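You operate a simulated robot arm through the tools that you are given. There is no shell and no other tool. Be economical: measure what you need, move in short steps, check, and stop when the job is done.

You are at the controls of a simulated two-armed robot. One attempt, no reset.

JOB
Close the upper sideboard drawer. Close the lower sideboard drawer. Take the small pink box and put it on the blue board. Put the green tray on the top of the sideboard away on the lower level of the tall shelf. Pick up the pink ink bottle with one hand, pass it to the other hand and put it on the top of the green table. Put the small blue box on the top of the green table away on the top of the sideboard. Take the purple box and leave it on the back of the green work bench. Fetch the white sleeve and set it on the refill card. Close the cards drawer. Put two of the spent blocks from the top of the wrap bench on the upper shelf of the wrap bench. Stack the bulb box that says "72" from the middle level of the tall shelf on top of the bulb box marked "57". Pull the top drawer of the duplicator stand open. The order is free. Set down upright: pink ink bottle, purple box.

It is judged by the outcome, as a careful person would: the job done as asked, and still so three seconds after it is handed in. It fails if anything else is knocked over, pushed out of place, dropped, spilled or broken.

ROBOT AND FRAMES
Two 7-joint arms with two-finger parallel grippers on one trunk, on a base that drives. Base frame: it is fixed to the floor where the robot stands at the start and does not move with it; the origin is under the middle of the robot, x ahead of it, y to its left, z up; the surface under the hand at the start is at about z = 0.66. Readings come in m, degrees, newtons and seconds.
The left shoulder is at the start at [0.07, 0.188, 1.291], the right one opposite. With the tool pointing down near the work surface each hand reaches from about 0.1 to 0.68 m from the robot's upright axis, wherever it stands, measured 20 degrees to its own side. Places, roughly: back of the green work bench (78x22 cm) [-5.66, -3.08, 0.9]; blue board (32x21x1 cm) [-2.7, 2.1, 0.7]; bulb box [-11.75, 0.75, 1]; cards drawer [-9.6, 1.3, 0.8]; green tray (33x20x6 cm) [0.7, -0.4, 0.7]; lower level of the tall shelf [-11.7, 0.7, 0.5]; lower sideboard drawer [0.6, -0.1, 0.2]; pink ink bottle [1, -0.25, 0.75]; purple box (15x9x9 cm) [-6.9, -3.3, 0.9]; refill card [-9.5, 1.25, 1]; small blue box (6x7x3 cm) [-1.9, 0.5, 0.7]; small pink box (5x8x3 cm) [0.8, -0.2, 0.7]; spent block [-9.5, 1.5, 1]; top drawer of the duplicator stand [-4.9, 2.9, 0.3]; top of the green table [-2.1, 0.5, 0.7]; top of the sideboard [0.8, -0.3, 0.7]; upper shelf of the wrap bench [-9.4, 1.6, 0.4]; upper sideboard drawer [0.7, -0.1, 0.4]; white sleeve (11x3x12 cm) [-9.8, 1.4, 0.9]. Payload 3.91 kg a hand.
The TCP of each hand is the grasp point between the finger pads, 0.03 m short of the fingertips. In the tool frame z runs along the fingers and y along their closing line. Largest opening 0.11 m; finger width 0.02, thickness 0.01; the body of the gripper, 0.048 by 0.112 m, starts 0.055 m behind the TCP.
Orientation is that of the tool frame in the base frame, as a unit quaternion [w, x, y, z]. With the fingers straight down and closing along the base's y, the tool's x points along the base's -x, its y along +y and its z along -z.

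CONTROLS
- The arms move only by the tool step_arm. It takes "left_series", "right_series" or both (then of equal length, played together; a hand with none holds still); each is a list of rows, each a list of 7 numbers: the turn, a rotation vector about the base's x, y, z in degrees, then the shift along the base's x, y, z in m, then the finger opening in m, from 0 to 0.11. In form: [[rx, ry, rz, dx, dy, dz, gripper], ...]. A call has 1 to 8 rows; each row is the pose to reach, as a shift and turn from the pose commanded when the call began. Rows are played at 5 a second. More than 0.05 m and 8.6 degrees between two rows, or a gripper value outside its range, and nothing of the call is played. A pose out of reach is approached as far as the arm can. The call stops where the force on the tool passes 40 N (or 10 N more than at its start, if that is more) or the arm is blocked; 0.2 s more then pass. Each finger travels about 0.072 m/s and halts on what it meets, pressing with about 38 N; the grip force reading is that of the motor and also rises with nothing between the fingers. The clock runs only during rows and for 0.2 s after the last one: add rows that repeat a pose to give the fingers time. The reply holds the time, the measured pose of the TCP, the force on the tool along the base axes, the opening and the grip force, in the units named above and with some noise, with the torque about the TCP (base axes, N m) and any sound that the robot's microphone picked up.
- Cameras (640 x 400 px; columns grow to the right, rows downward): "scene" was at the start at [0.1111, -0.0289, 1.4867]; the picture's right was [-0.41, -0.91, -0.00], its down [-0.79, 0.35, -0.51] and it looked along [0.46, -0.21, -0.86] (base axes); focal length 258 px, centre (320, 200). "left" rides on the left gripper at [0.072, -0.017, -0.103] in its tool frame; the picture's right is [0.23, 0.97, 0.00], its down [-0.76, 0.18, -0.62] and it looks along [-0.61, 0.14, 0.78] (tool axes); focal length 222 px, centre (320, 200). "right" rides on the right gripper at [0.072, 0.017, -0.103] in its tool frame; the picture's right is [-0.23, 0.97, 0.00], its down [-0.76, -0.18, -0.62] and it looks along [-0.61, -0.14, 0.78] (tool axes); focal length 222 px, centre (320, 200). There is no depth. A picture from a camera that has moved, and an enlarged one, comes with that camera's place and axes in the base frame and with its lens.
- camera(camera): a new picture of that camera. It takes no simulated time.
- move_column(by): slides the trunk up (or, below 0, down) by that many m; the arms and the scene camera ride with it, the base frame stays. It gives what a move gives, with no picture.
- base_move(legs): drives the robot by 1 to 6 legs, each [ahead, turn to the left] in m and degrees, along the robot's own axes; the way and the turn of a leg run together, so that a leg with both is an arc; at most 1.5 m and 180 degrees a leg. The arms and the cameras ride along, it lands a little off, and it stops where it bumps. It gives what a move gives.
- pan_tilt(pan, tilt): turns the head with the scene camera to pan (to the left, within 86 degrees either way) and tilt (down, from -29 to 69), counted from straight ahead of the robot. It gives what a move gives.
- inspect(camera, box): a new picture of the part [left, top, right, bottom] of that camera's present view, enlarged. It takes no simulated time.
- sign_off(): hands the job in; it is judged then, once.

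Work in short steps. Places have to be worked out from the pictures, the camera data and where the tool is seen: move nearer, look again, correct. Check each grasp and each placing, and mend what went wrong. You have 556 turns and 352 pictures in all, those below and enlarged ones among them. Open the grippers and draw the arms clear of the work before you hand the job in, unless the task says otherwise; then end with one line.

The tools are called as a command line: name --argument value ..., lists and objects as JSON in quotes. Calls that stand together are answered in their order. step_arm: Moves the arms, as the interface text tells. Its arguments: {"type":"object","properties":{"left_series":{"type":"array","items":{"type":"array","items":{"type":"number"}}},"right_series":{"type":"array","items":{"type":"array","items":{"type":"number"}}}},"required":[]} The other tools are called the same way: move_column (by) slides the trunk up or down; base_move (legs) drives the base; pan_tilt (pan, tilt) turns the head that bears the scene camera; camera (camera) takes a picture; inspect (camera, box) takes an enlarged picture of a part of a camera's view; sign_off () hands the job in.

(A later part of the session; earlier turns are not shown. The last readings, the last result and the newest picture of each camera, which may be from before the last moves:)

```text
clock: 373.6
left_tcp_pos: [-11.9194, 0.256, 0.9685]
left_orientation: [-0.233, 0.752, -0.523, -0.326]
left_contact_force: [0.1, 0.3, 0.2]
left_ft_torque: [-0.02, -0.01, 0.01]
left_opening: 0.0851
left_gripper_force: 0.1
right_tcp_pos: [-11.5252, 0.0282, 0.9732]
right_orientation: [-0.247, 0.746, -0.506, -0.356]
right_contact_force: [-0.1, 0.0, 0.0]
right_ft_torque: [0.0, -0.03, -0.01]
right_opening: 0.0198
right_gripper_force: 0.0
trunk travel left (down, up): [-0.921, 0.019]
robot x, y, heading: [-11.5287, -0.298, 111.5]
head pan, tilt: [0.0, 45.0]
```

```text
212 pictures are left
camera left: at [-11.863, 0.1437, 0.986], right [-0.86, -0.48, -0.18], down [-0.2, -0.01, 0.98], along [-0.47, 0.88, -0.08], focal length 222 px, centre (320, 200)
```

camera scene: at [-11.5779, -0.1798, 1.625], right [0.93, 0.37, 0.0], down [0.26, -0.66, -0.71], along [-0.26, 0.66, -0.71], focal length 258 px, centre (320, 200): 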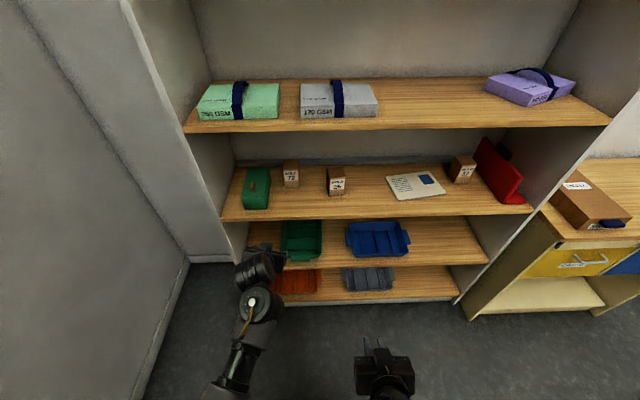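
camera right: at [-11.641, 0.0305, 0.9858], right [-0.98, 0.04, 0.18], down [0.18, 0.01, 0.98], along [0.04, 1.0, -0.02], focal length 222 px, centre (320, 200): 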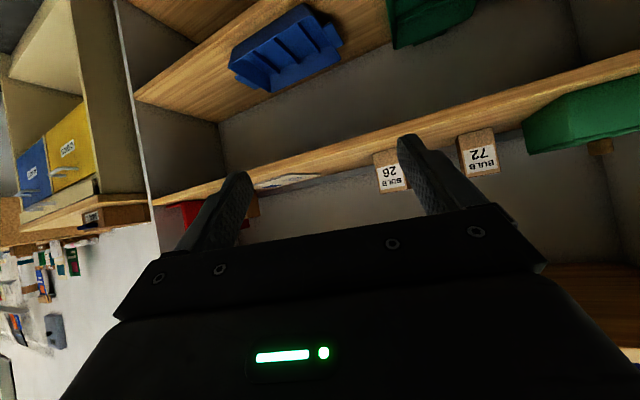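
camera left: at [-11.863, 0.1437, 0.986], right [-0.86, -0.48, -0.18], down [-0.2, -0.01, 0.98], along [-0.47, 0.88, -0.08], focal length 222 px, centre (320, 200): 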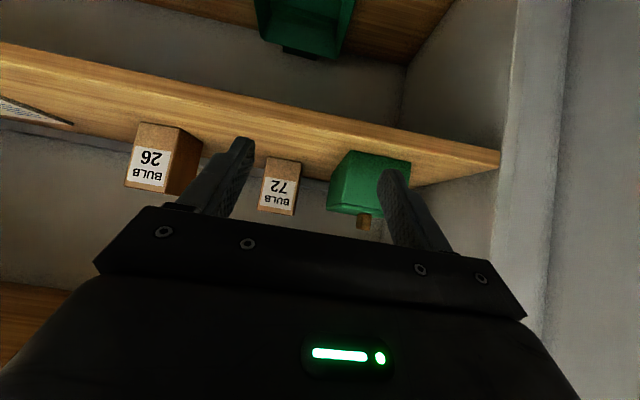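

Orientation is right. Shift base right 4.3 cm by reversing diagonally.

base_move --legs '[[0, 16], [-0.156, 0], [0, -16]]'

base_move --legs '[[0.25, 0]]'

camera --camera "left"

camera --camera "scene"

```text
clock: 376.9
left_tcp_pos: [-11.8289, 0.1338, 0.9702]
left_orientation: [-0.235, 0.752, -0.522, -0.327]
left_contact_force: [-0.6, -0.3, 0.5]
left_ft_torque: [-0.01, -0.02, 0.03]
left_opening: 0.085
left_gripper_force: 0.0
right_tcp_pos: [-11.4309, -0.094, 0.974]
right_orientation: [-0.247, 0.747, -0.505, -0.355]
right_contact_force: [0.0, -0.2, 0.1]
right_ft_torque: [0.0, 0.02, -0.02]
right_opening: 0.0199
right_gripper_force: 0.0
trunk travel left (down, up): [-0.921, 0.019]
robot x, y, heading: [-11.436, -0.4244, 111.7]
head pan, tilt: [0.0, 45.0]
```

```text
clock: 378.7
left_tcp_pos: [-11.9223, 0.3645, 0.971]
left_orientation: [-0.234, 0.752, -0.521, -0.328]
left_contact_force: [0.5, 0.5, 0.8]
left_ft_torque: [0.03, -0.03, -0.04]
left_opening: 0.0852
left_gripper_force: 0.0
right_tcp_pos: [-11.5253, 0.1391, 0.9739]
right_orientation: [-0.247, 0.747, -0.505, -0.356]
right_contact_force: [1.1, 0.2, 1.3]
right_ft_torque: [-0.01, -0.01, 0.01]
right_opening: 0.0203
right_gripper_force: 0.1
trunk travel left (down, up): [-0.921, 0.019]
robot x, y, heading: [-11.526, -0.1883, 112.0]
head pan, tilt: [0.0, 45.0]
```

```text
211 pictures are left
camera left: at [-11.8639, 0.2528, 0.9874], right [-0.86, -0.48, -0.18], down [-0.19, -0.01, 0.98], along [-0.47, 0.88, -0.08], focal length 222 px, centre (320, 200)
```

left: 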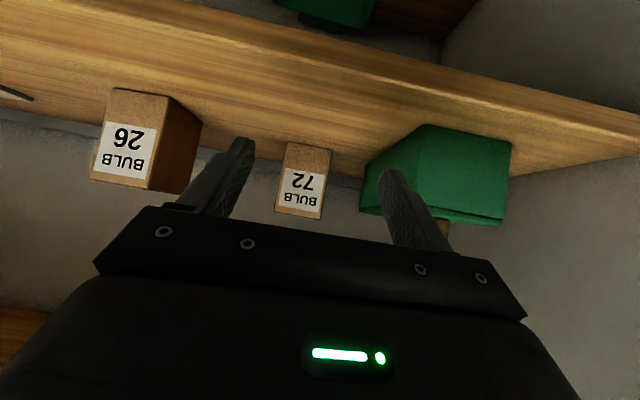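

```text
210 pictures are left
camera scene: at [-11.5762, -0.0726, 1.6252], right [0.93, 0.37, 0.0], down [0.26, -0.66, -0.71], along [-0.26, 0.66, -0.71], focal length 258 px, centre (320, 200)
```

scene: 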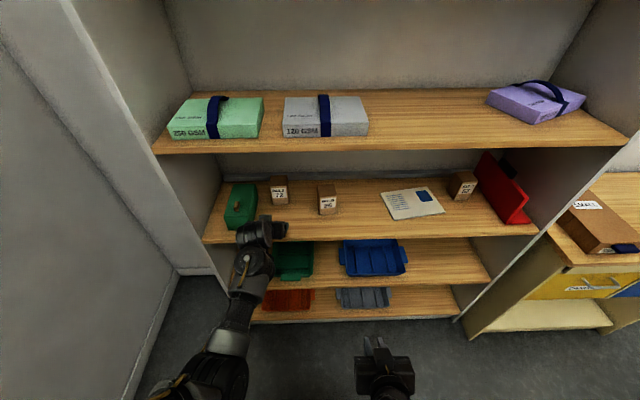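

Aligned within 1 cm. Nudge 8 mm right, narrow the opening slightly, and advance 0.13 m.

step_arm --left_series '[[0, 0, 0, 0.0074, 0.003, 0, 0.082], [0, 0, 0, 0.0074, 0.003, 0, 0.082]]'

base_move --legs '[[0.12, 0]]'

camera --camera "left"

inspect --camera "scene" --box '[200, 180, 400, 310]'

```text
clock: 379.3
left_tcp_pos: [-11.9173, 0.369, 0.9703]
left_orientation: [-0.232, 0.752, -0.521, -0.33]
left_contact_force: [0.0, -0.8, 0.4]
left_ft_torque: [0.02, -0.04, -0.03]
left_opening: 0.0822
left_gripper_force: 0.0
right_tcp_pos: [-11.5251, 0.1398, 0.9732]
right_orientation: [-0.247, 0.747, -0.504, -0.356]
right_contact_force: [1.2, -0.2, 0.0]
right_ft_torque: [-0.01, 0.03, 0.04]
right_opening: 0.0198
right_gripper_force: 0.1
trunk travel left (down, up): [-0.921, 0.019]
robot x, y, heading: [-11.5247, -0.1915, 111.4]
head pan, tilt: [0.0, 45.0]
```

```text
clock: 380.5
left_tcp_pos: [-11.9629, 0.4786, 0.9709]
left_orientation: [-0.232, 0.753, -0.52, -0.329]
left_contact_force: [0.2, 0.0, 0.0]
left_ft_torque: [0.0, 0.01, 0.01]
left_opening: 0.082
left_gripper_force: 0.1
right_tcp_pos: [-11.5705, 0.252, 0.9725]
right_orientation: [-0.246, 0.747, -0.505, -0.356]
right_contact_force: [0.7, 0.4, 0.0]
right_ft_torque: [0.01, -0.01, -0.03]
right_opening: 0.0201
right_gripper_force: 0.0
trunk travel left (down, up): [-0.921, 0.019]
robot x, y, heading: [-11.5744, -0.0775, 111.9]
head pan, tilt: [0.0, 45.0]
```

```text
209 pictures are left
camera left: at [-11.9045, 0.3676, 0.9871], right [-0.86, -0.48, -0.17], down [-0.19, -0.01, 0.98], along [-0.48, 0.87, -0.08], focal length 222 px, centre (320, 200)
```

left: 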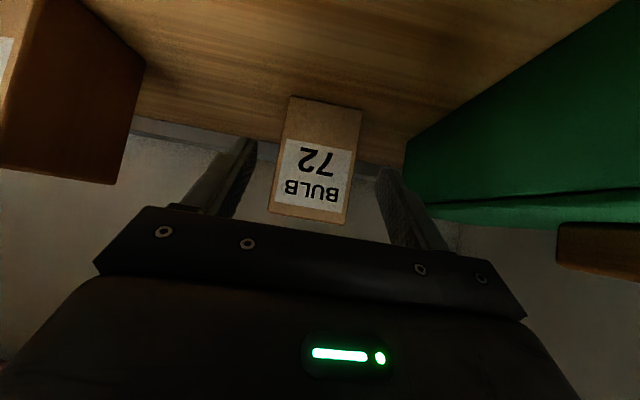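

```text
3.08 times, centred on (300, 245) of scene
camera zoom: at [-11.6214, 0.0399, 1.6253], right [0.93, 0.37, 0.0], down [0.26, -0.66, -0.71], along [-0.26, 0.66, -0.71], focal length 793 px, centre (382, 62)
```

zoom: 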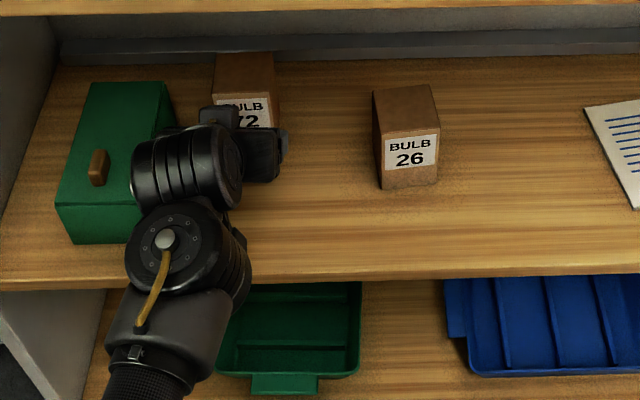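

Box 72 sits between the fingers. Advance 7.5 cm and close.

base_move --legs '[[0.075, 0]]'

camera --camera "left"

```text
clock: 381.6
left_tcp_pos: [-11.989, 0.5456, 0.9717]
left_orientation: [-0.232, 0.752, -0.52, -0.331]
left_contact_force: [0.2, -0.1, 0.4]
left_ft_torque: [0.01, -0.01, 0.0]
left_opening: 0.0819
left_gripper_force: 0.0
right_tcp_pos: [-11.5973, 0.3174, 0.9733]
right_orientation: [-0.247, 0.747, -0.503, -0.357]
right_contact_force: [0.7, -0.1, 0.4]
right_ft_torque: [-0.01, 0.02, 0.01]
right_opening: 0.0199
right_gripper_force: 0.0
trunk travel left (down, up): [-0.921, 0.019]
robot x, y, heading: [-11.6011, -0.01, 112.0]
head pan, tilt: [0.0, 45.0]
```

```text
207 pictures are left
camera left: at [-11.9316, 0.4336, 0.9884], right [-0.86, -0.48, -0.17], down [-0.19, -0.02, 0.98], along [-0.48, 0.87, -0.08], focal length 222 px, centre (320, 200)
```

left: 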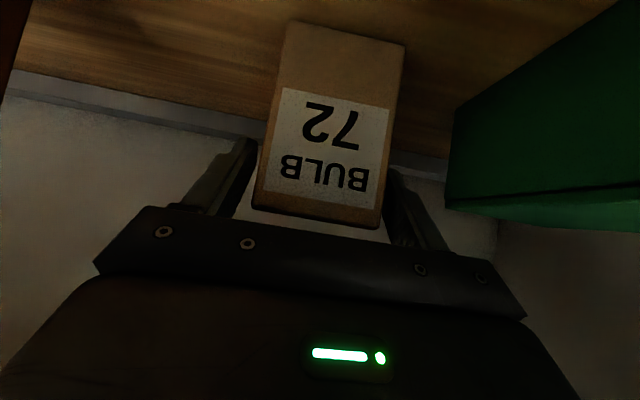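

Well placed. Close the left gripper on the box.

step_arm --left_series '[[0, 0, 0, 0, 0, 0, 0.07], [0, 0, 0, 0, 0, 0, 0.055], [0, 0, 0, 0, 0, 0, 0.045], [0, 0, 0, 0, 0, 0, 0.045]]'

step_arm --left_series '[[0, 0, 0, 0, 0, 0.015, 0.045], [0, 0, 0, 0, 0, 0.03, 0.045], [0, 0, 0, 0, 0, 0.03, 0.045]]'

camera --camera "left"

```text
clock: 382.6
left_tcp_pos: [-11.9905, 0.5474, 0.9701]
left_orientation: [-0.23, 0.754, -0.52, -0.33]
left_contact_force: [-1.3, 0.6, -1.6]
left_ft_torque: [-0.02, -0.03, -0.01]
left_opening: 0.0644
left_gripper_force: 38.0
right_tcp_pos: [-11.5975, 0.3201, 0.9726]
right_orientation: [-0.246, 0.747, -0.504, -0.357]
right_contact_force: [0.5, -0.1, -0.4]
right_ft_torque: [0.02, 0.03, -0.02]
right_opening: 0.0201
right_gripper_force: 0.1
trunk travel left (down, up): [-0.921, 0.019]
robot x, y, heading: [-11.5986, -0.0134, 111.7]
head pan, tilt: [0.0, 45.0]
```

```text
clock: 383.4
left_tcp_pos: [-11.9916, 0.5476, 0.9997]
left_orientation: [-0.231, 0.753, -0.521, -0.33]
left_contact_force: [0.0, 0.7, -1.0]
left_ft_torque: [-0.01, 0.0, 0.0]
left_opening: 0.0646
left_gripper_force: 37.5
right_tcp_pos: [-11.5977, 0.3207, 0.972]
right_orientation: [-0.245, 0.748, -0.504, -0.355]
right_contact_force: [0.7, 0.8, 0.8]
right_ft_torque: [0.0, 0.01, 0.0]
right_opening: 0.02
right_gripper_force: 0.0
trunk travel left (down, up): [-0.921, 0.019]
robot x, y, heading: [-11.5971, -0.0093, 112.0]
head pan, tilt: [0.0, 45.0]
```

```text
206 pictures are left
camera left: at [-11.9326, 0.4362, 1.0169], right [-0.86, -0.49, -0.17], down [-0.19, -0.01, 0.98], along [-0.48, 0.87, -0.08], focal length 222 px, centre (320, 200)
```

left: 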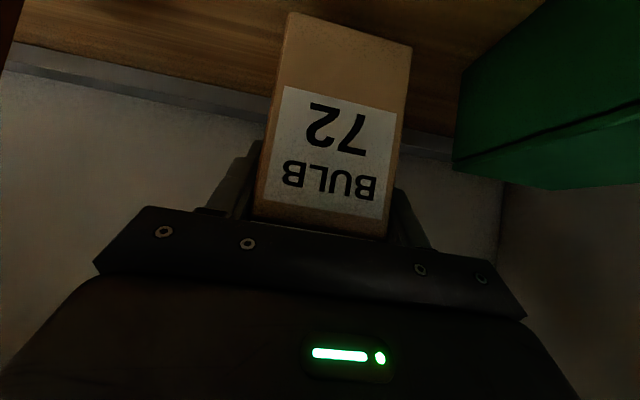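

Box 72 is lifted. Back out 0.45 m, then move along the shelf to the right.

base_move --legs '[[-0.45, 0], [0, -90], [0.7, 0], [0, 90]]'

camera --camera "scene"

camera --camera "left"

```text
clock: 397.1
left_tcp_pos: [-11.1779, 0.3867, 1.0003]
left_orientation: [-0.232, 0.752, -0.522, -0.33]
left_contact_force: [-0.9, 0.2, -0.2]
left_ft_torque: [0.01, 0.0, 0.02]
left_opening: 0.0643
left_gripper_force: 38.4
right_tcp_pos: [-10.7864, 0.1565, 0.9726]
right_orientation: [-0.246, 0.747, -0.506, -0.355]
right_contact_force: [0.1, 0.5, -0.5]
right_ft_torque: [-0.01, -0.03, 0.0]
right_opening: 0.0202
right_gripper_force: 0.1
trunk travel left (down, up): [-0.921, 0.019]
robot x, y, heading: [-10.7892, -0.1763, 111.4]
head pan, tilt: [0.0, 45.0]
```

```text
205 pictures are left
camera scene: at [-10.8381, -0.054, 1.6251], right [0.93, 0.37, 0.0], down [0.26, -0.66, -0.71], along [-0.26, 0.66, -0.71], focal length 258 px, centre (320, 200)
```

scene: 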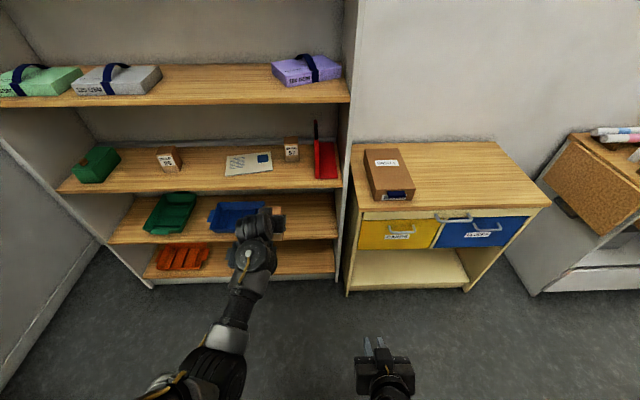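

```text
204 pictures are left
camera left: at [-11.1202, 0.2738, 1.0168], right [-0.86, -0.48, -0.17], down [-0.19, -0.01, 0.98], along [-0.48, 0.88, -0.08], focal length 222 px, centre (320, 200)
```

left: 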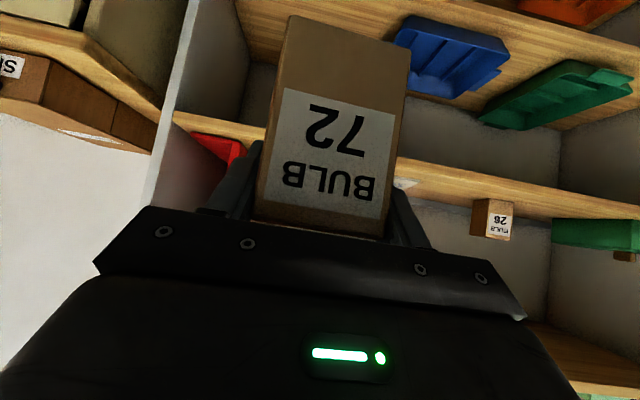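

inspect --camera "scene" --box '[210, 110, 370, 210]'

```text
4.00 times, centred on (290, 160) of scene
camera zoom: at [-10.8381, -0.054, 1.6251], right [0.93, 0.37, 0.0], down [0.26, -0.66, -0.71], along [-0.26, 0.66, -0.71], focal length 1031 px, centre (440, 360)
```

zoom: 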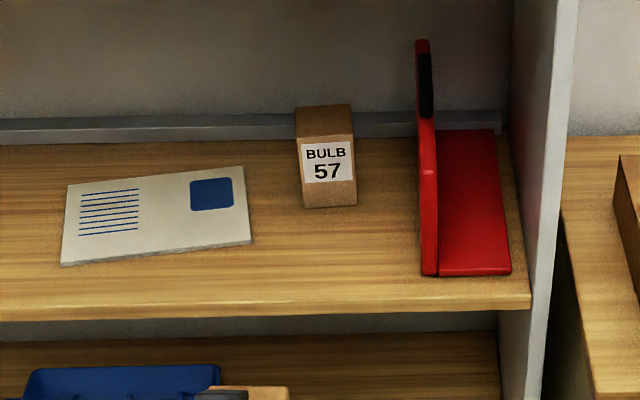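

Box 57 is clear of the red bookend (7 cm). The steep grip would bring the wrist into the upper board when stacking, so I'll first set 72 down on the shelf in front of 57 and regrip it flatter. Advance toward that spot.

base_move --legs '[[0, -4.2], [0.34, 0], [0, 4.2]]'

inspect --camera "scene" --box '[180, 150, 420, 300]'

camera --camera "left"

```text
clock: 400.3
left_tcp_pos: [-11.2775, 0.717, 1.0014]
left_orientation: [-0.233, 0.751, -0.524, -0.329]
left_contact_force: [0.2, -0.1, -0.2]
left_ft_torque: [-0.02, 0.0, -0.02]
left_opening: 0.0644
left_gripper_force: 38.2
right_tcp_pos: [-10.8843, 0.4856, 0.9726]
right_orientation: [-0.247, 0.745, -0.508, -0.355]
right_contact_force: [0.0, -0.6, -0.3]
right_ft_torque: [0.02, 0.03, 0.03]
right_opening: 0.0199
right_gripper_force: 0.1
trunk travel left (down, up): [-0.921, 0.019]
robot x, y, heading: [-10.8926, 0.1552, 111.1]
head pan, tilt: [0.0, 45.0]
```

```text
2.67 times, centred on (300, 225) of scene
camera zoom: at [-10.9381, 0.2747, 1.6252], right [0.93, 0.36, 0.0], down [0.26, -0.66, -0.71], along [-0.26, 0.66, -0.71], focal length 687 px, centre (373, 133)
```

zoom: 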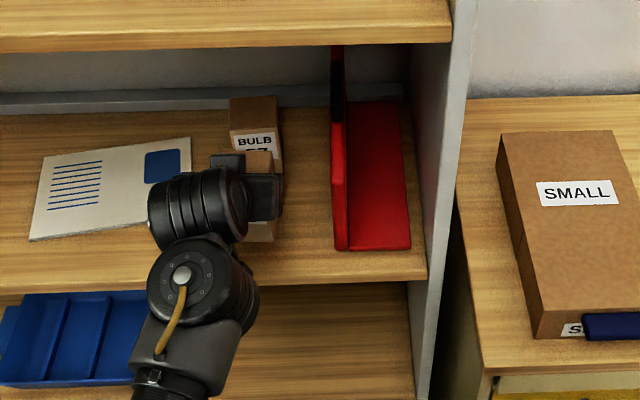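

```text
201 pictures are left
camera left: at [-11.2195, 0.604, 1.0175], right [-0.86, -0.48, -0.17], down [-0.19, -0.01, 0.98], along [-0.47, 0.88, -0.08], focal length 222 px, centre (320, 200)
```

left: 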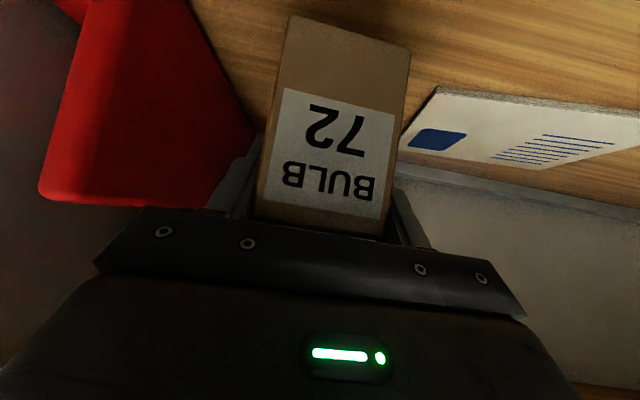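

Spot is clear. Lower box 72 to the shelf.

step_arm --left_series '[[0, 0, 0, 0, 0, -0.012, 0.045], [0, 0, 0, 0, 0, -0.022, 0.045], [0, 0, 0, 0, 0, -0.028, 0.045], [0, 0, 0, 0, 0, -0.033, 0.045]]'

```text
clock: 401.3
left_tcp_pos: [-11.2776, 0.7175, 0.9676]
left_orientation: [-0.232, 0.751, -0.523, -0.329]
left_contact_force: [-1.1, 1.2, 0.3]
left_ft_torque: [-0.03, 0.05, -0.03]
left_opening: 0.0647
left_gripper_force: 38.0
right_tcp_pos: [-10.8873, 0.4847, 0.9726]
right_orientation: [-0.246, 0.746, -0.507, -0.355]
right_contact_force: [-0.1, 0.0, -0.2]
right_ft_torque: [-0.01, -0.03, -0.04]
right_opening: 0.02
right_gripper_force: 0.0
trunk travel left (down, up): [-0.921, 0.019]
robot x, y, heading: [-10.8925, 0.1543, 111.4]
head pan, tilt: [0.0, 45.0]
```

step_arm --left_series '[[0, 0, 0, 0, 0, -0.004, 0.045], [0, 0, 0, 0, 0, -0.008, 0.045], [0, 0, 0, 0, 0, -0.012, 0.045]]'

```text
clock: 402.1
left_tcp_pos: [-11.2784, 0.7212, 0.9672]
left_orientation: [-0.238, 0.748, -0.519, -0.338]
left_contact_force: [3.2, -9.0, 22.0]
left_ft_torque: [-1.32, -0.16, 0.13]
left_opening: 0.0644
left_gripper_force: 37.6
right_tcp_pos: [-10.8863, 0.4846, 0.9731]
right_orientation: [-0.247, 0.746, -0.507, -0.355]
right_contact_force: [0.0, -0.2, -0.1]
right_ft_torque: [-0.03, -0.03, 0.02]
right_opening: 0.0199
right_gripper_force: 0.1
trunk travel left (down, up): [-0.921, 0.019]
robot x, y, heading: [-10.8944, 0.1524, 111.3]
head pan, tilt: [0.0, 45.0]
stopped in row 3 (left hand): the force on the tool passed its limit at 41 N (the readings are from after the stop); the commanded pose is now the measured one
```

Contact. Ease, open slightly, and re-tilt the hand to about 62° in place while lowering ~1.8 cm for a flatter, lower grip.

step_arm --left_series '[[0, 0, 0, 0, 0, 0.003, 0.06], [0, 0, 0, 0, 0, 0.003, 0.078], [0, 0, 0, 0, 0, 0.003, 0.08], [5.3, 2.1, 0, 0, 0, -0.002, 0.08], [10.6, 4.1, 0, 0, 0, -0.008, 0.08], [15.8, 6.2, 0, 0, 0, -0.014, 0.08], [15.8, 6.2, 0, 0, 0, -0.014, 0.08]]'

camera --camera "left"

inspect --camera "scene" --box '[180, 150, 420, 300]'

```text
clock: 403.7
left_tcp_pos: [-11.278, 0.7205, 0.9479]
left_orientation: [-0.309, 0.69, -0.482, -0.443]
left_contact_force: [0.1, 0.2, 0.5]
left_ft_torque: [-0.02, 0.02, 0.0]
left_opening: 0.08
left_gripper_force: 0.0
right_tcp_pos: [-10.8876, 0.4853, 0.9727]
right_orientation: [-0.248, 0.745, -0.507, -0.355]
right_contact_force: [-0.3, 0.4, -0.8]
right_ft_torque: [0.02, 0.02, 0.02]
right_opening: 0.0201
right_gripper_force: 0.0
trunk travel left (down, up): [-0.921, 0.019]
robot x, y, heading: [-10.8909, 0.1525, 111.4]
head pan, tilt: [0.0, 45.0]
```

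```text
200 pictures are left
camera left: at [-11.2213, 0.6096, 0.9254], right [-0.88, -0.42, -0.21], down [-0.08, -0.3, 0.95], along [-0.46, 0.86, 0.23], focal length 222 px, centre (320, 200)
```

left: 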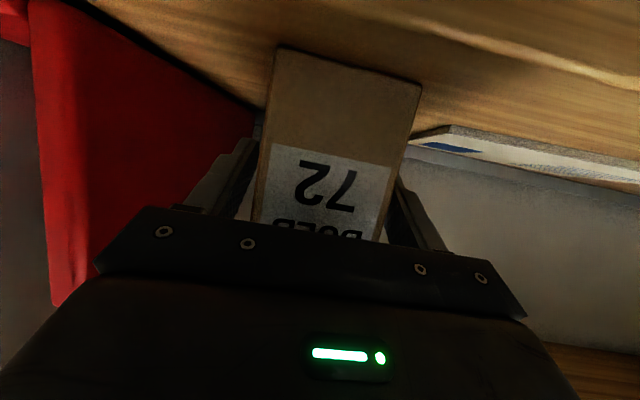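

```text
2.67 times, centred on (300, 225) of scene
camera zoom: at [-10.9402, 0.2753, 1.6251], right [0.93, 0.36, 0.0], down [0.26, -0.66, -0.71], along [-0.26, 0.66, -0.71], focal length 687 px, centre (373, 133)
```

zoom: 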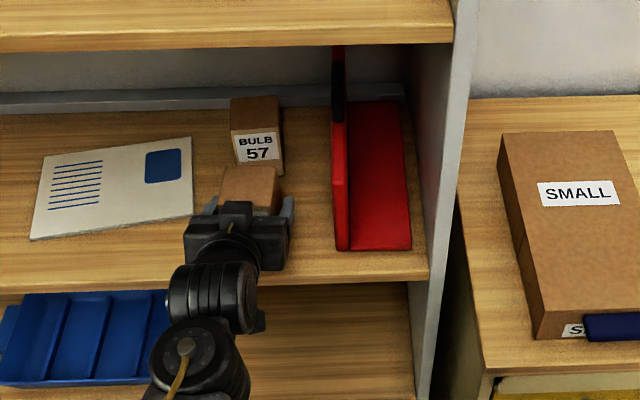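

Flatter grip ready. Close and lift in steps.

step_arm --left_series '[[0, 0, 0, 0, 0, 0, 0.065], [0, 0, 0, 0, 0, 0, 0.05], [0, 0, 0, 0, 0, 0, 0.045], [0, 0, 0, 0, 0, 0, 0.045], [0, 0, 0, 0, 0, 0.02, 0.045], [0, 0, 0, 0, 0, 0.05, 0.045], [0, 0, 0, 0, 0, 0.08, 0.045], [0, 0, 0, 0, 0, 0.1, 0.045]]'

move_column --by 0.018

camera --camera "left"

inspect --camera "scene" --box '[180, 130, 420, 280]'

```text
clock: 405.5
left_tcp_pos: [-11.277, 0.7217, 1.0492]
left_orientation: [-0.308, 0.69, -0.481, -0.444]
left_contact_force: [0.3, 0.0, -1.1]
left_ft_torque: [0.0, 0.03, 0.0]
left_opening: 0.0643
left_gripper_force: 37.9
right_tcp_pos: [-10.8875, 0.4857, 0.9732]
right_orientation: [-0.247, 0.746, -0.506, -0.355]
right_contact_force: [0.7, 0.2, -0.6]
right_ft_torque: [-0.01, -0.01, 0.01]
right_opening: 0.0201
right_gripper_force: 0.1
trunk travel left (down, up): [-0.921, 0.019]
robot x, y, heading: [-10.889, 0.1595, 111.4]
head pan, tilt: [0.0, 45.0]
```

```text
clock: 406.1
left_tcp_pos: [-11.2777, 0.7218, 1.0672]
left_orientation: [-0.309, 0.689, -0.482, -0.443]
left_contact_force: [-0.1, 0.1, -1.7]
left_ft_torque: [-0.02, 0.01, -0.01]
left_opening: 0.0647
left_gripper_force: 38.1
right_tcp_pos: [-10.8879, 0.4859, 0.9911]
right_orientation: [-0.248, 0.746, -0.507, -0.355]
right_contact_force: [-0.7, 0.0, 0.2]
right_ft_torque: [-0.02, -0.01, -0.01]
right_opening: 0.0202
right_gripper_force: 0.1
trunk travel left (down, up): [-0.939, 0.001]
robot x, y, heading: [-10.8916, 0.1553, 111.1]
head pan, tilt: [0.0, 45.0]
```

```text
198 pictures are left
camera left: at [-11.2203, 0.6102, 1.044], right [-0.88, -0.42, -0.21], down [-0.08, -0.29, 0.95], along [-0.46, 0.86, 0.23], focal length 222 px, centre (320, 200)
```

left: 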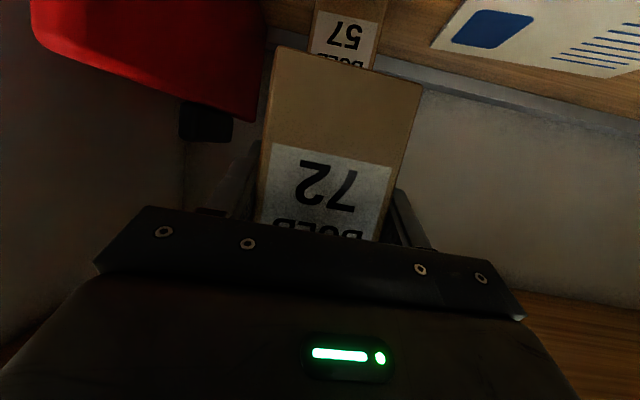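

```text
2.67 times, centred on (300, 205) of scene
camera zoom: at [-10.9401, 0.2753, 1.6432], right [0.93, 0.36, 0.0], down [0.26, -0.66, -0.71], along [-0.26, 0.66, -0.71], focal length 687 px, centre (373, 187)
```

zoom: 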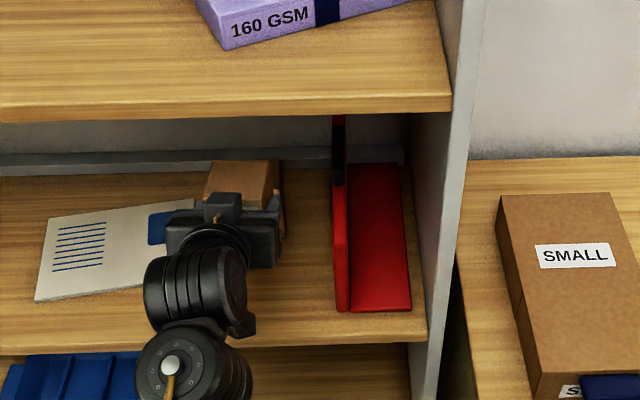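

72 is held 2 cm above 57's top, needing ≈12.6 cm forward and 7 mm left. Nudge left and advance the base.

step_arm --left_series '[[0, 0, 0, -0.007, -0.003, 0, 0.045], [0, 0, 0, -0.007, -0.003, 0, 0.045]]'

base_move --legs '[[0.115, 0]]'

camera --camera "left"

inspect --camera "scene" --box '[180, 150, 420, 300]'

```text
clock: 406.7
left_tcp_pos: [-11.2848, 0.7182, 1.0676]
left_orientation: [-0.308, 0.69, -0.482, -0.443]
left_contact_force: [0.1, 0.4, -0.1]
left_ft_torque: [-0.03, 0.01, 0.03]
left_opening: 0.0644
left_gripper_force: 38.3
right_tcp_pos: [-10.8878, 0.4853, 0.9904]
right_orientation: [-0.248, 0.745, -0.507, -0.355]
right_contact_force: [0.0, 0.5, 0.3]
right_ft_torque: [-0.01, -0.01, 0.01]
right_opening: 0.0199
right_gripper_force: 0.2
trunk travel left (down, up): [-0.939, 0.001]
robot x, y, heading: [-10.888, 0.1529, 111.4]
head pan, tilt: [0.0, 45.0]
```

```text
clock: 407.9
left_tcp_pos: [-11.3266, 0.8232, 1.0676]
left_orientation: [-0.309, 0.69, -0.482, -0.442]
left_contact_force: [-0.1, 0.4, -1.1]
left_ft_torque: [-0.02, 0.04, 0.0]
left_opening: 0.0646
left_gripper_force: 38.5
right_tcp_pos: [-10.9283, 0.5922, 0.992]
right_orientation: [-0.246, 0.747, -0.506, -0.355]
right_contact_force: [0.0, -0.1, -0.7]
right_ft_torque: [0.02, -0.02, 0.01]
right_opening: 0.0201
right_gripper_force: 0.1
trunk travel left (down, up): [-0.939, 0.001]
robot x, y, heading: [-10.9334, 0.2616, 111.4]
head pan, tilt: [0.0, 45.0]
```

```text
196 pictures are left
camera left: at [-11.2688, 0.712, 1.0446], right [-0.88, -0.42, -0.21], down [-0.08, -0.3, 0.95], along [-0.47, 0.86, 0.23], focal length 222 px, centre (320, 200)
```

left: 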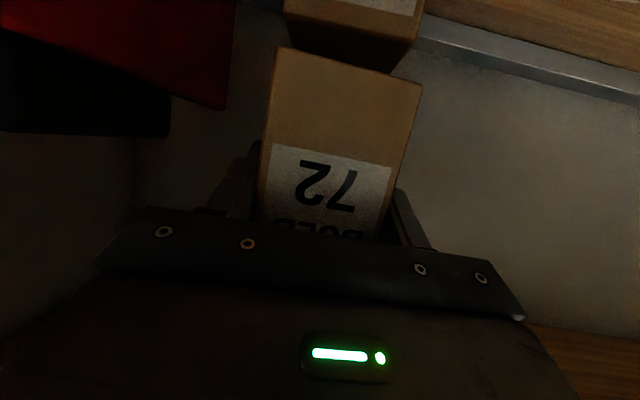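

```text
2.67 times, centred on (300, 225) of scene
camera zoom: at [-10.9812, 0.3796, 1.6432], right [0.93, 0.37, 0.0], down [0.26, -0.66, -0.71], along [-0.26, 0.66, -0.71], focal length 687 px, centre (373, 133)
```

zoom: 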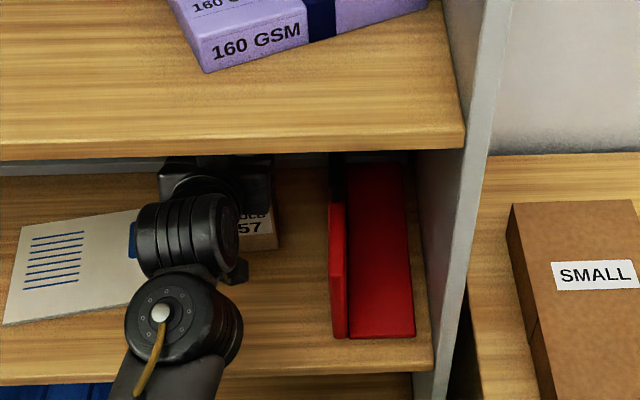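

Nearly aligned: 1.2 cm more forward, then lower onto 57.

step_arm --left_series '[[0, 0, 0, -0.0045, 0.0115, 0, 0.045], [0, 0, 0, -0.0045, 0.0115, -0.006, 0.045], [0, 0, 0, -0.0045, 0.0115, -0.012, 0.045], [0, 0, 0, -0.0045, 0.0115, -0.016, 0.045]]'

camera --camera "left"

```text
clock: 408.9
left_tcp_pos: [-11.3316, 0.8353, 1.0514]
left_orientation: [-0.309, 0.69, -0.481, -0.444]
left_contact_force: [-0.2, 0.0, -0.9]
left_ft_torque: [0.02, 0.0, 0.03]
left_opening: 0.0647
left_gripper_force: 38.5
right_tcp_pos: [-10.9293, 0.59, 0.9904]
right_orientation: [-0.246, 0.746, -0.506, -0.355]
right_contact_force: [-0.5, -0.2, 0.3]
right_ft_torque: [0.01, 0.0, -0.01]
right_opening: 0.0202
right_gripper_force: 0.1
trunk travel left (down, up): [-0.939, 0.001]
robot x, y, heading: [-10.9341, 0.2578, 111.9]
head pan, tilt: [0.0, 45.0]
```

```text
194 pictures are left
camera left: at [-11.2738, 0.7241, 1.028], right [-0.88, -0.43, -0.21], down [-0.08, -0.3, 0.95], along [-0.47, 0.86, 0.23], focal length 222 px, centre (320, 200)
```

left: 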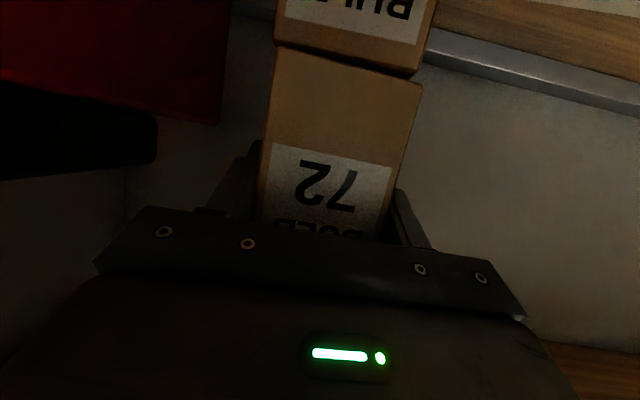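

Excellent alignment. Lower the last millimetres to contact.

step_arm --left_series '[[0, 0, 0, 0, 0, -0.003, 0.045], [0, 0, 0, 0, 0, -0.006, 0.045], [0, 0, 0, 0, 0, -0.009, 0.045]]'

camera --camera "left"

```text
clock: 409.8
left_tcp_pos: [-11.3301, 0.8345, 1.0477]
left_orientation: [-0.312, 0.687, -0.48, -0.448]
left_contact_force: [-2.3, 1.7, 23.9]
left_ft_torque: [-0.15, 0.02, -0.03]
left_opening: 0.0647
left_gripper_force: 37.9
right_tcp_pos: [-10.928, 0.587, 0.9919]
right_orientation: [-0.248, 0.745, -0.506, -0.356]
right_contact_force: [0.3, 0.0, 0.0]
right_ft_torque: [0.01, 0.0, 0.0]
right_opening: 0.02
right_gripper_force: 0.1
trunk travel left (down, up): [-0.939, 0.001]
robot x, y, heading: [-10.9295, 0.2617, 111.3]
head pan, tilt: [0.0, 45.0]
```

```text
193 pictures are left
camera left: at [-11.2732, 0.7235, 1.0239], right [-0.88, -0.42, -0.21], down [-0.08, -0.31, 0.95], along [-0.46, 0.85, 0.24], focal length 222 px, centre (320, 200)
```

left: 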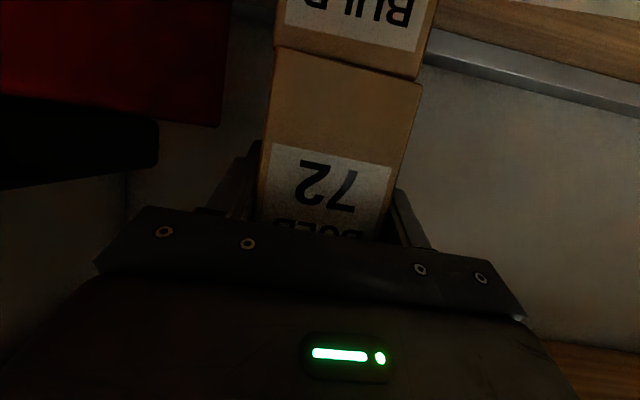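

Contact with 24 N. Ease up, open gently, then back straight out.

step_arm --left_series '[[0, 0, 0, 0, 0, 0.005, 0.05], [0, 0, 0, 0, 0, 0.005, 0.07], [0, 0, 0, 0, 0, 0.005, 0.08], [0, 0, 0, 0, 0, 0.005, 0.085]]'

camera --camera "left"

```text
clock: 410.8
left_tcp_pos: [-11.3315, 0.8345, 1.0462]
left_orientation: [-0.309, 0.69, -0.482, -0.442]
left_contact_force: [0.0, -0.1, 0.4]
left_ft_torque: [0.04, 0.0, 0.01]
left_opening: 0.0851
left_gripper_force: 0.1
right_tcp_pos: [-10.9285, 0.5907, 0.9903]
right_orientation: [-0.247, 0.746, -0.506, -0.355]
right_contact_force: [0.3, 0.4, 0.5]
right_ft_torque: [0.02, -0.02, -0.02]
right_opening: 0.0201
right_gripper_force: 0.0
trunk travel left (down, up): [-0.939, 0.001]
robot x, y, heading: [-10.9334, 0.2576, 111.5]
head pan, tilt: [0.0, 45.0]
```

```text
192 pictures are left
camera left: at [-11.2747, 0.7236, 1.0236], right [-0.88, -0.43, -0.21], down [-0.08, -0.29, 0.95], along [-0.47, 0.86, 0.22], focal length 222 px, centre (320, 200)
```

left: 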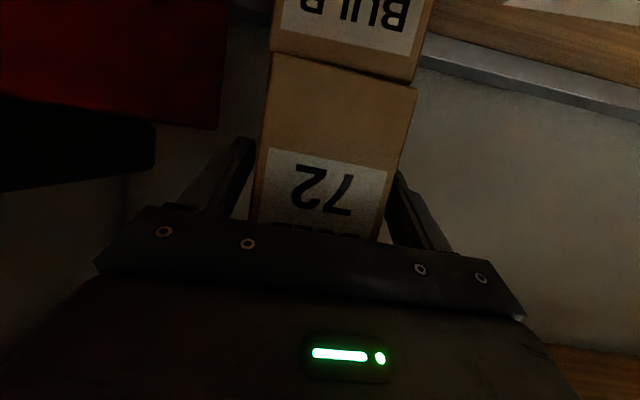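

Centre the hand on the box (5 mm) and back out.

step_arm --left_series '[[0, 0, 0, -0.0045, -0.0018, 0, 0.088], [0, 0, 0, -0.0045, -0.0018, 0, 0.088]]'

base_move --legs '[[-0.4, 0]]'

camera --camera "scene"

```text
clock: 411.4
left_tcp_pos: [-11.3365, 0.833, 1.0472]
left_orientation: [-0.308, 0.69, -0.482, -0.443]
left_contact_force: [0.1, -0.7, 0.4]
left_ft_torque: [0.02, 0.01, -0.01]
left_opening: 0.0881
left_gripper_force: 0.1
right_tcp_pos: [-10.9293, 0.5906, 0.9898]
right_orientation: [-0.246, 0.747, -0.506, -0.355]
right_contact_force: [-0.2, 1.2, -0.4]
right_ft_torque: [-0.03, -0.01, -0.01]
right_opening: 0.02
right_gripper_force: 0.1
trunk travel left (down, up): [-0.939, 0.001]
robot x, y, heading: [-10.9342, 0.26, 111.2]
head pan, tilt: [0.0, 45.0]
```

```text
clock: 413.8
left_tcp_pos: [-11.191, 0.4697, 1.0465]
left_orientation: [-0.309, 0.69, -0.483, -0.442]
left_contact_force: [-0.8, -0.2, -0.1]
left_ft_torque: [0.01, -0.01, 0.02]
left_opening: 0.0881
left_gripper_force: 0.0
right_tcp_pos: [-10.7855, 0.2259, 0.9906]
right_orientation: [-0.247, 0.745, -0.507, -0.355]
right_contact_force: [0.1, -0.7, 0.5]
right_ft_torque: [-0.01, 0.02, -0.02]
right_opening: 0.0203
right_gripper_force: 0.1
trunk travel left (down, up): [-0.939, 0.001]
robot x, y, heading: [-10.7893, -0.1069, 111.3]
head pan, tilt: [0.0, 45.0]
```

```text
191 pictures are left
camera scene: at [-10.8384, 0.0158, 1.643], right [0.93, 0.36, 0.0], down [0.26, -0.66, -0.71], along [-0.26, 0.66, -0.71], focal length 258 px, centre (320, 200)
```

scene: 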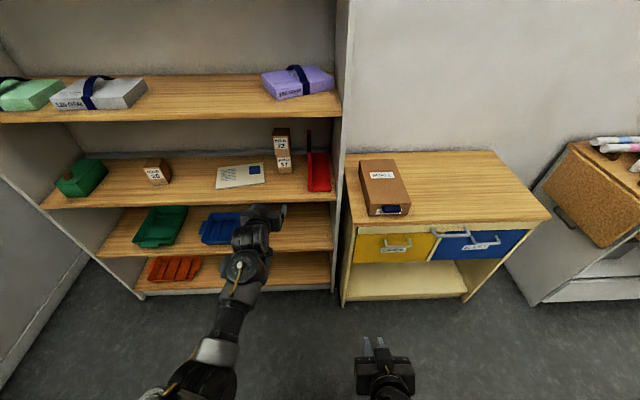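

72 stands on 57. Now go along to the wrap bench and view it.

base_move --legs '[[-0.3, 0], [0, -89], [1.15, 0], [0, 89]]'

pan_tilt --pan 0 --tilt 25

camera --camera "scene"

```text
clock: 428.8
left_tcp_pos: [-10.0501, 0.608, 1.0467]
left_orientation: [-0.308, 0.692, -0.479, -0.445]
left_contact_force: [0.0, 0.2, -0.3]
left_ft_torque: [0.01, -0.01, 0.04]
left_opening: 0.088
left_gripper_force: 0.0
right_tcp_pos: [-9.6411, 0.3698, 0.99]
right_orientation: [-0.244, 0.749, -0.503, -0.356]
right_contact_force: [0.0, -1.0, 0.6]
right_ft_torque: [0.0, 0.0, -0.03]
right_opening: 0.0199
right_gripper_force: 0.0
trunk travel left (down, up): [-0.939, 0.001]
robot x, y, heading: [-9.6398, 0.0416, 111.8]
head pan, tilt: [0.0, 45.0]
```

```text
clock: 429.6
left_tcp_pos: [-10.0489, 0.6065, 1.0468]
left_orientation: [-0.307, 0.692, -0.479, -0.444]
left_contact_force: [-0.2, -0.2, 0.1]
left_ft_torque: [-0.01, -0.02, 0.04]
left_opening: 0.0881
left_gripper_force: 0.1
right_tcp_pos: [-9.6408, 0.369, 0.9903]
right_orientation: [-0.245, 0.749, -0.502, -0.357]
right_contact_force: [-0.6, -0.2, 0.1]
right_ft_torque: [0.03, 0.03, -0.02]
right_opening: 0.02
right_gripper_force: 0.1
trunk travel left (down, up): [-0.939, 0.001]
robot x, y, heading: [-9.6428, 0.0352, 112.0]
head pan, tilt: [0.0, 25.0]
```

```text
190 pictures are left
camera scene: at [-9.6951, 0.1682, 1.6736], right [0.93, 0.37, 0.0], down [0.16, -0.39, -0.91], along [-0.34, 0.84, -0.42], focal length 258 px, centre (320, 200)
```

scene: 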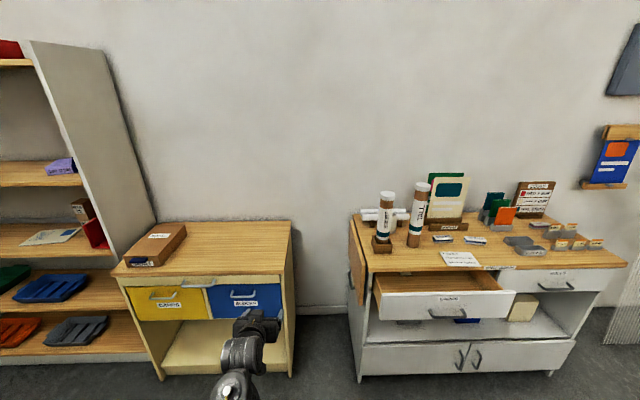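

inspect --camera "scene" --box '[340, 160, 500, 280]'

inspect --camera "scene" --box '[460, 170, 640, 290]'

inspect --camera "scene" --box '[340, 250, 640, 390]'

```text
3.33 times, centred on (420, 220) of scene
camera zoom: at [-9.6951, 0.1682, 1.6736], right [0.93, 0.37, 0.0], down [0.16, -0.39, -0.91], along [-0.34, 0.84, -0.42], focal length 859 px, centre (-13, 133)
```

zoom: 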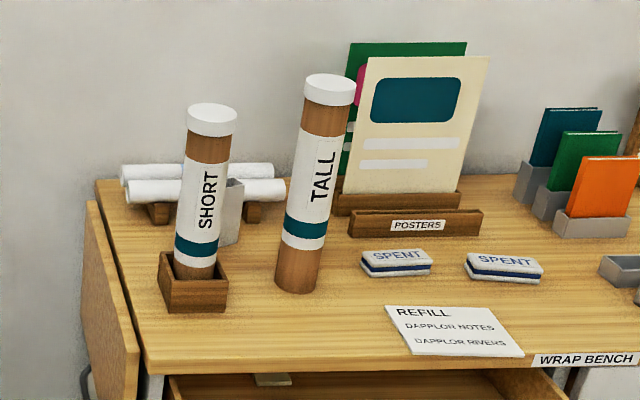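

```text
3.33 times, centred on (550, 230) of scene
camera zoom: at [-9.6951, 0.1682, 1.6736], right [0.93, 0.37, 0.0], down [0.16, -0.39, -0.91], along [-0.34, 0.84, -0.42], focal length 859 px, centre (-447, 100)
```

zoom: 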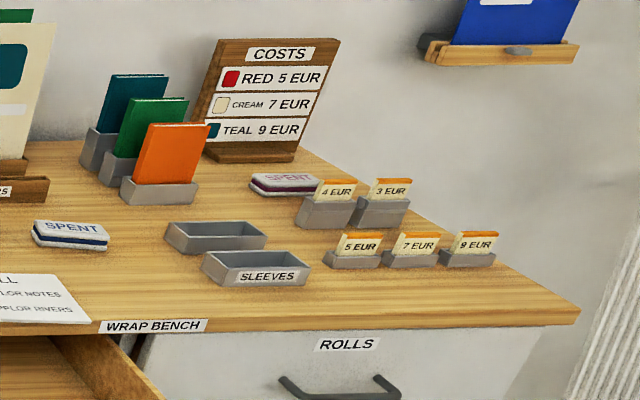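

```text
2.13 times, centred on (490, 320) of scene
camera zoom: at [-9.6951, 0.1682, 1.6736], right [0.93, 0.37, 0.0], down [0.16, -0.39, -0.91], along [-0.34, 0.84, -0.42], focal length 550 px, centre (-43, -56)
```

zoom: 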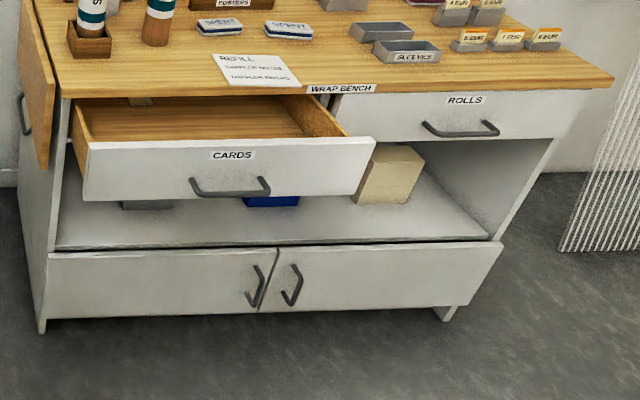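

Now I see the bench: "CARDS" drawer open, REFILL card at the front, two SPENT blocks, and a whitish sleeve behind the SHORT tube. First pull the left hand back and lower, to prepare for pushing the drawer with the right hand.

step_arm --left_series '[[0, 0, 0, 0.003, -0.03, -0.02, 0.05], [0, 0, 0, 0.007, -0.065, -0.05, 0.02], [0, 0, 0, 0.01, -0.1, -0.08, 0.0], [0, 0, 0, 0.014, -0.135, -0.11, 0.0], [0, 0, 0, 0.018, -0.17, -0.14, 0.0], [0, 0, 0, 0.022, -0.205, -0.17, 0.0], [0, 0, 0, 0.026, -0.24, -0.2, 0.0]]' --right_series '[[0, 0, 0, 0, 0, -0.02, 0.0], [0, 0, 0, 0, 0, -0.05, 0.0], [0, 0, 0, 0, 0, -0.08, 0.0], [0, 0, 0, -0.01, 0.025, -0.11, 0.0], [0, 0, 0, -0.02, 0.05, -0.14, 0.0], [0, 0, 0, -0.03, 0.075, -0.17, 0.0], [0, 0, 0, -0.04, 0.1, -0.2, 0.0]]'

camera --camera "scene"

```text
clock: 431.2
left_tcp_pos: [-10.0246, 0.3669, 0.8461]
left_orientation: [-0.308, 0.692, -0.479, -0.444]
left_contact_force: [-0.4, -0.2, 0.2]
left_ft_torque: [0.02, 0.01, -0.03]
left_opening: 0.0002
left_gripper_force: 37.5
right_tcp_pos: [-9.6801, 0.4701, 0.7889]
right_orientation: [-0.245, 0.749, -0.503, -0.355]
right_contact_force: [-0.7, -0.9, 0.0]
right_ft_torque: [0.02, 0.02, -0.03]
right_opening: 0.0002
right_gripper_force: 38.1
trunk travel left (down, up): [-0.939, 0.001]
robot x, y, heading: [-9.6396, 0.0398, 111.9]
head pan, tilt: [0.0, 25.0]
```

```text
186 pictures are left
camera scene: at [-9.6962, 0.1688, 1.6737], right [0.93, 0.37, 0.0], down [0.16, -0.39, -0.91], along [-0.34, 0.84, -0.42], focal length 258 px, centre (320, 200)
```

scene: 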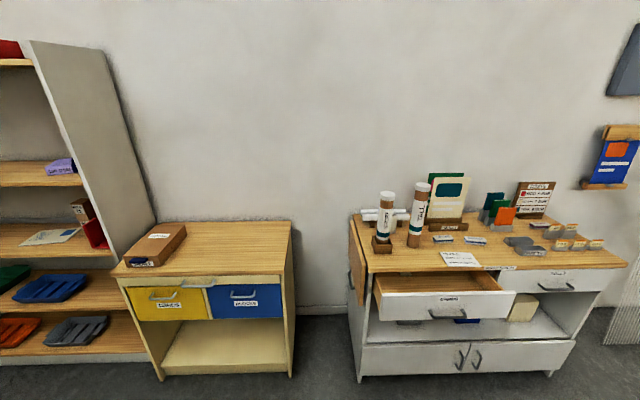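

Hands set. Shift the base 0.43 m right so the drawer's centre is in front of the right hand.

base_move --legs '[[0, -90], [0.4, 0], [0, 90]]'

pan_tilt --pan 0 --tilt 40

camera --camera "scene"

```text
clock: 441.4
left_tcp_pos: [-9.6702, 0.5045, 0.8467]
left_orientation: [-0.298, 0.702, -0.464, -0.451]
left_contact_force: [-0.4, 0.3, -0.4]
left_ft_torque: [0.02, 0.02, 0.0]
left_opening: 0.0002
left_gripper_force: 37.6
right_tcp_pos: [-9.329, 0.6179, 0.7905]
right_orientation: [-0.239, 0.758, -0.489, -0.36]
right_contact_force: [-0.4, 0.4, -0.2]
right_ft_torque: [0.01, -0.01, -0.02]
right_opening: 0.0
right_gripper_force: 38.6
trunk travel left (down, up): [-0.939, 0.001]
robot x, y, heading: [-9.2733, 0.1912, 114.6]
head pan, tilt: [0.0, 25.0]
```

```text
clock: 442.2
left_tcp_pos: [-9.67, 0.5051, 0.8458]
left_orientation: [-0.298, 0.702, -0.465, -0.45]
left_contact_force: [0.1, -0.2, 0.9]
left_ft_torque: [0.03, 0.0, 0.03]
left_opening: 0.0
left_gripper_force: 37.8
right_tcp_pos: [-9.329, 0.618, 0.7906]
right_orientation: [-0.239, 0.758, -0.488, -0.36]
right_contact_force: [0.1, 0.3, -0.3]
right_ft_torque: [-0.03, -0.01, -0.01]
right_opening: 0.0
right_gripper_force: 36.9
trunk travel left (down, up): [-0.939, 0.001]
robot x, y, heading: [-9.2717, 0.1884, 114.4]
head pan, tilt: [0.0, 40.0]
```

```text
185 pictures are left
camera scene: at [-9.3299, 0.3114, 1.6505], right [0.91, 0.41, 0.0], down [0.26, -0.59, -0.77], along [-0.32, 0.7, -0.64], focal length 258 px, centre (320, 200)
```

scene: 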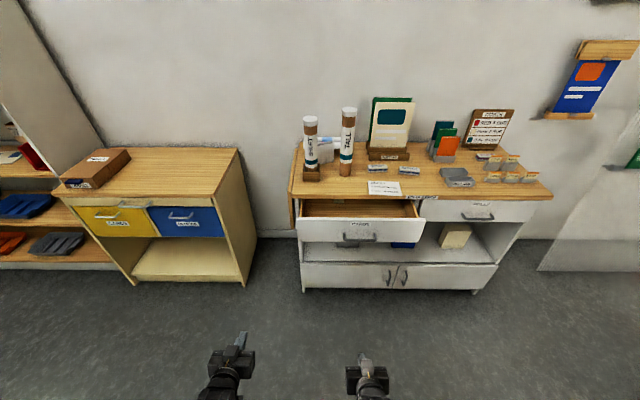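

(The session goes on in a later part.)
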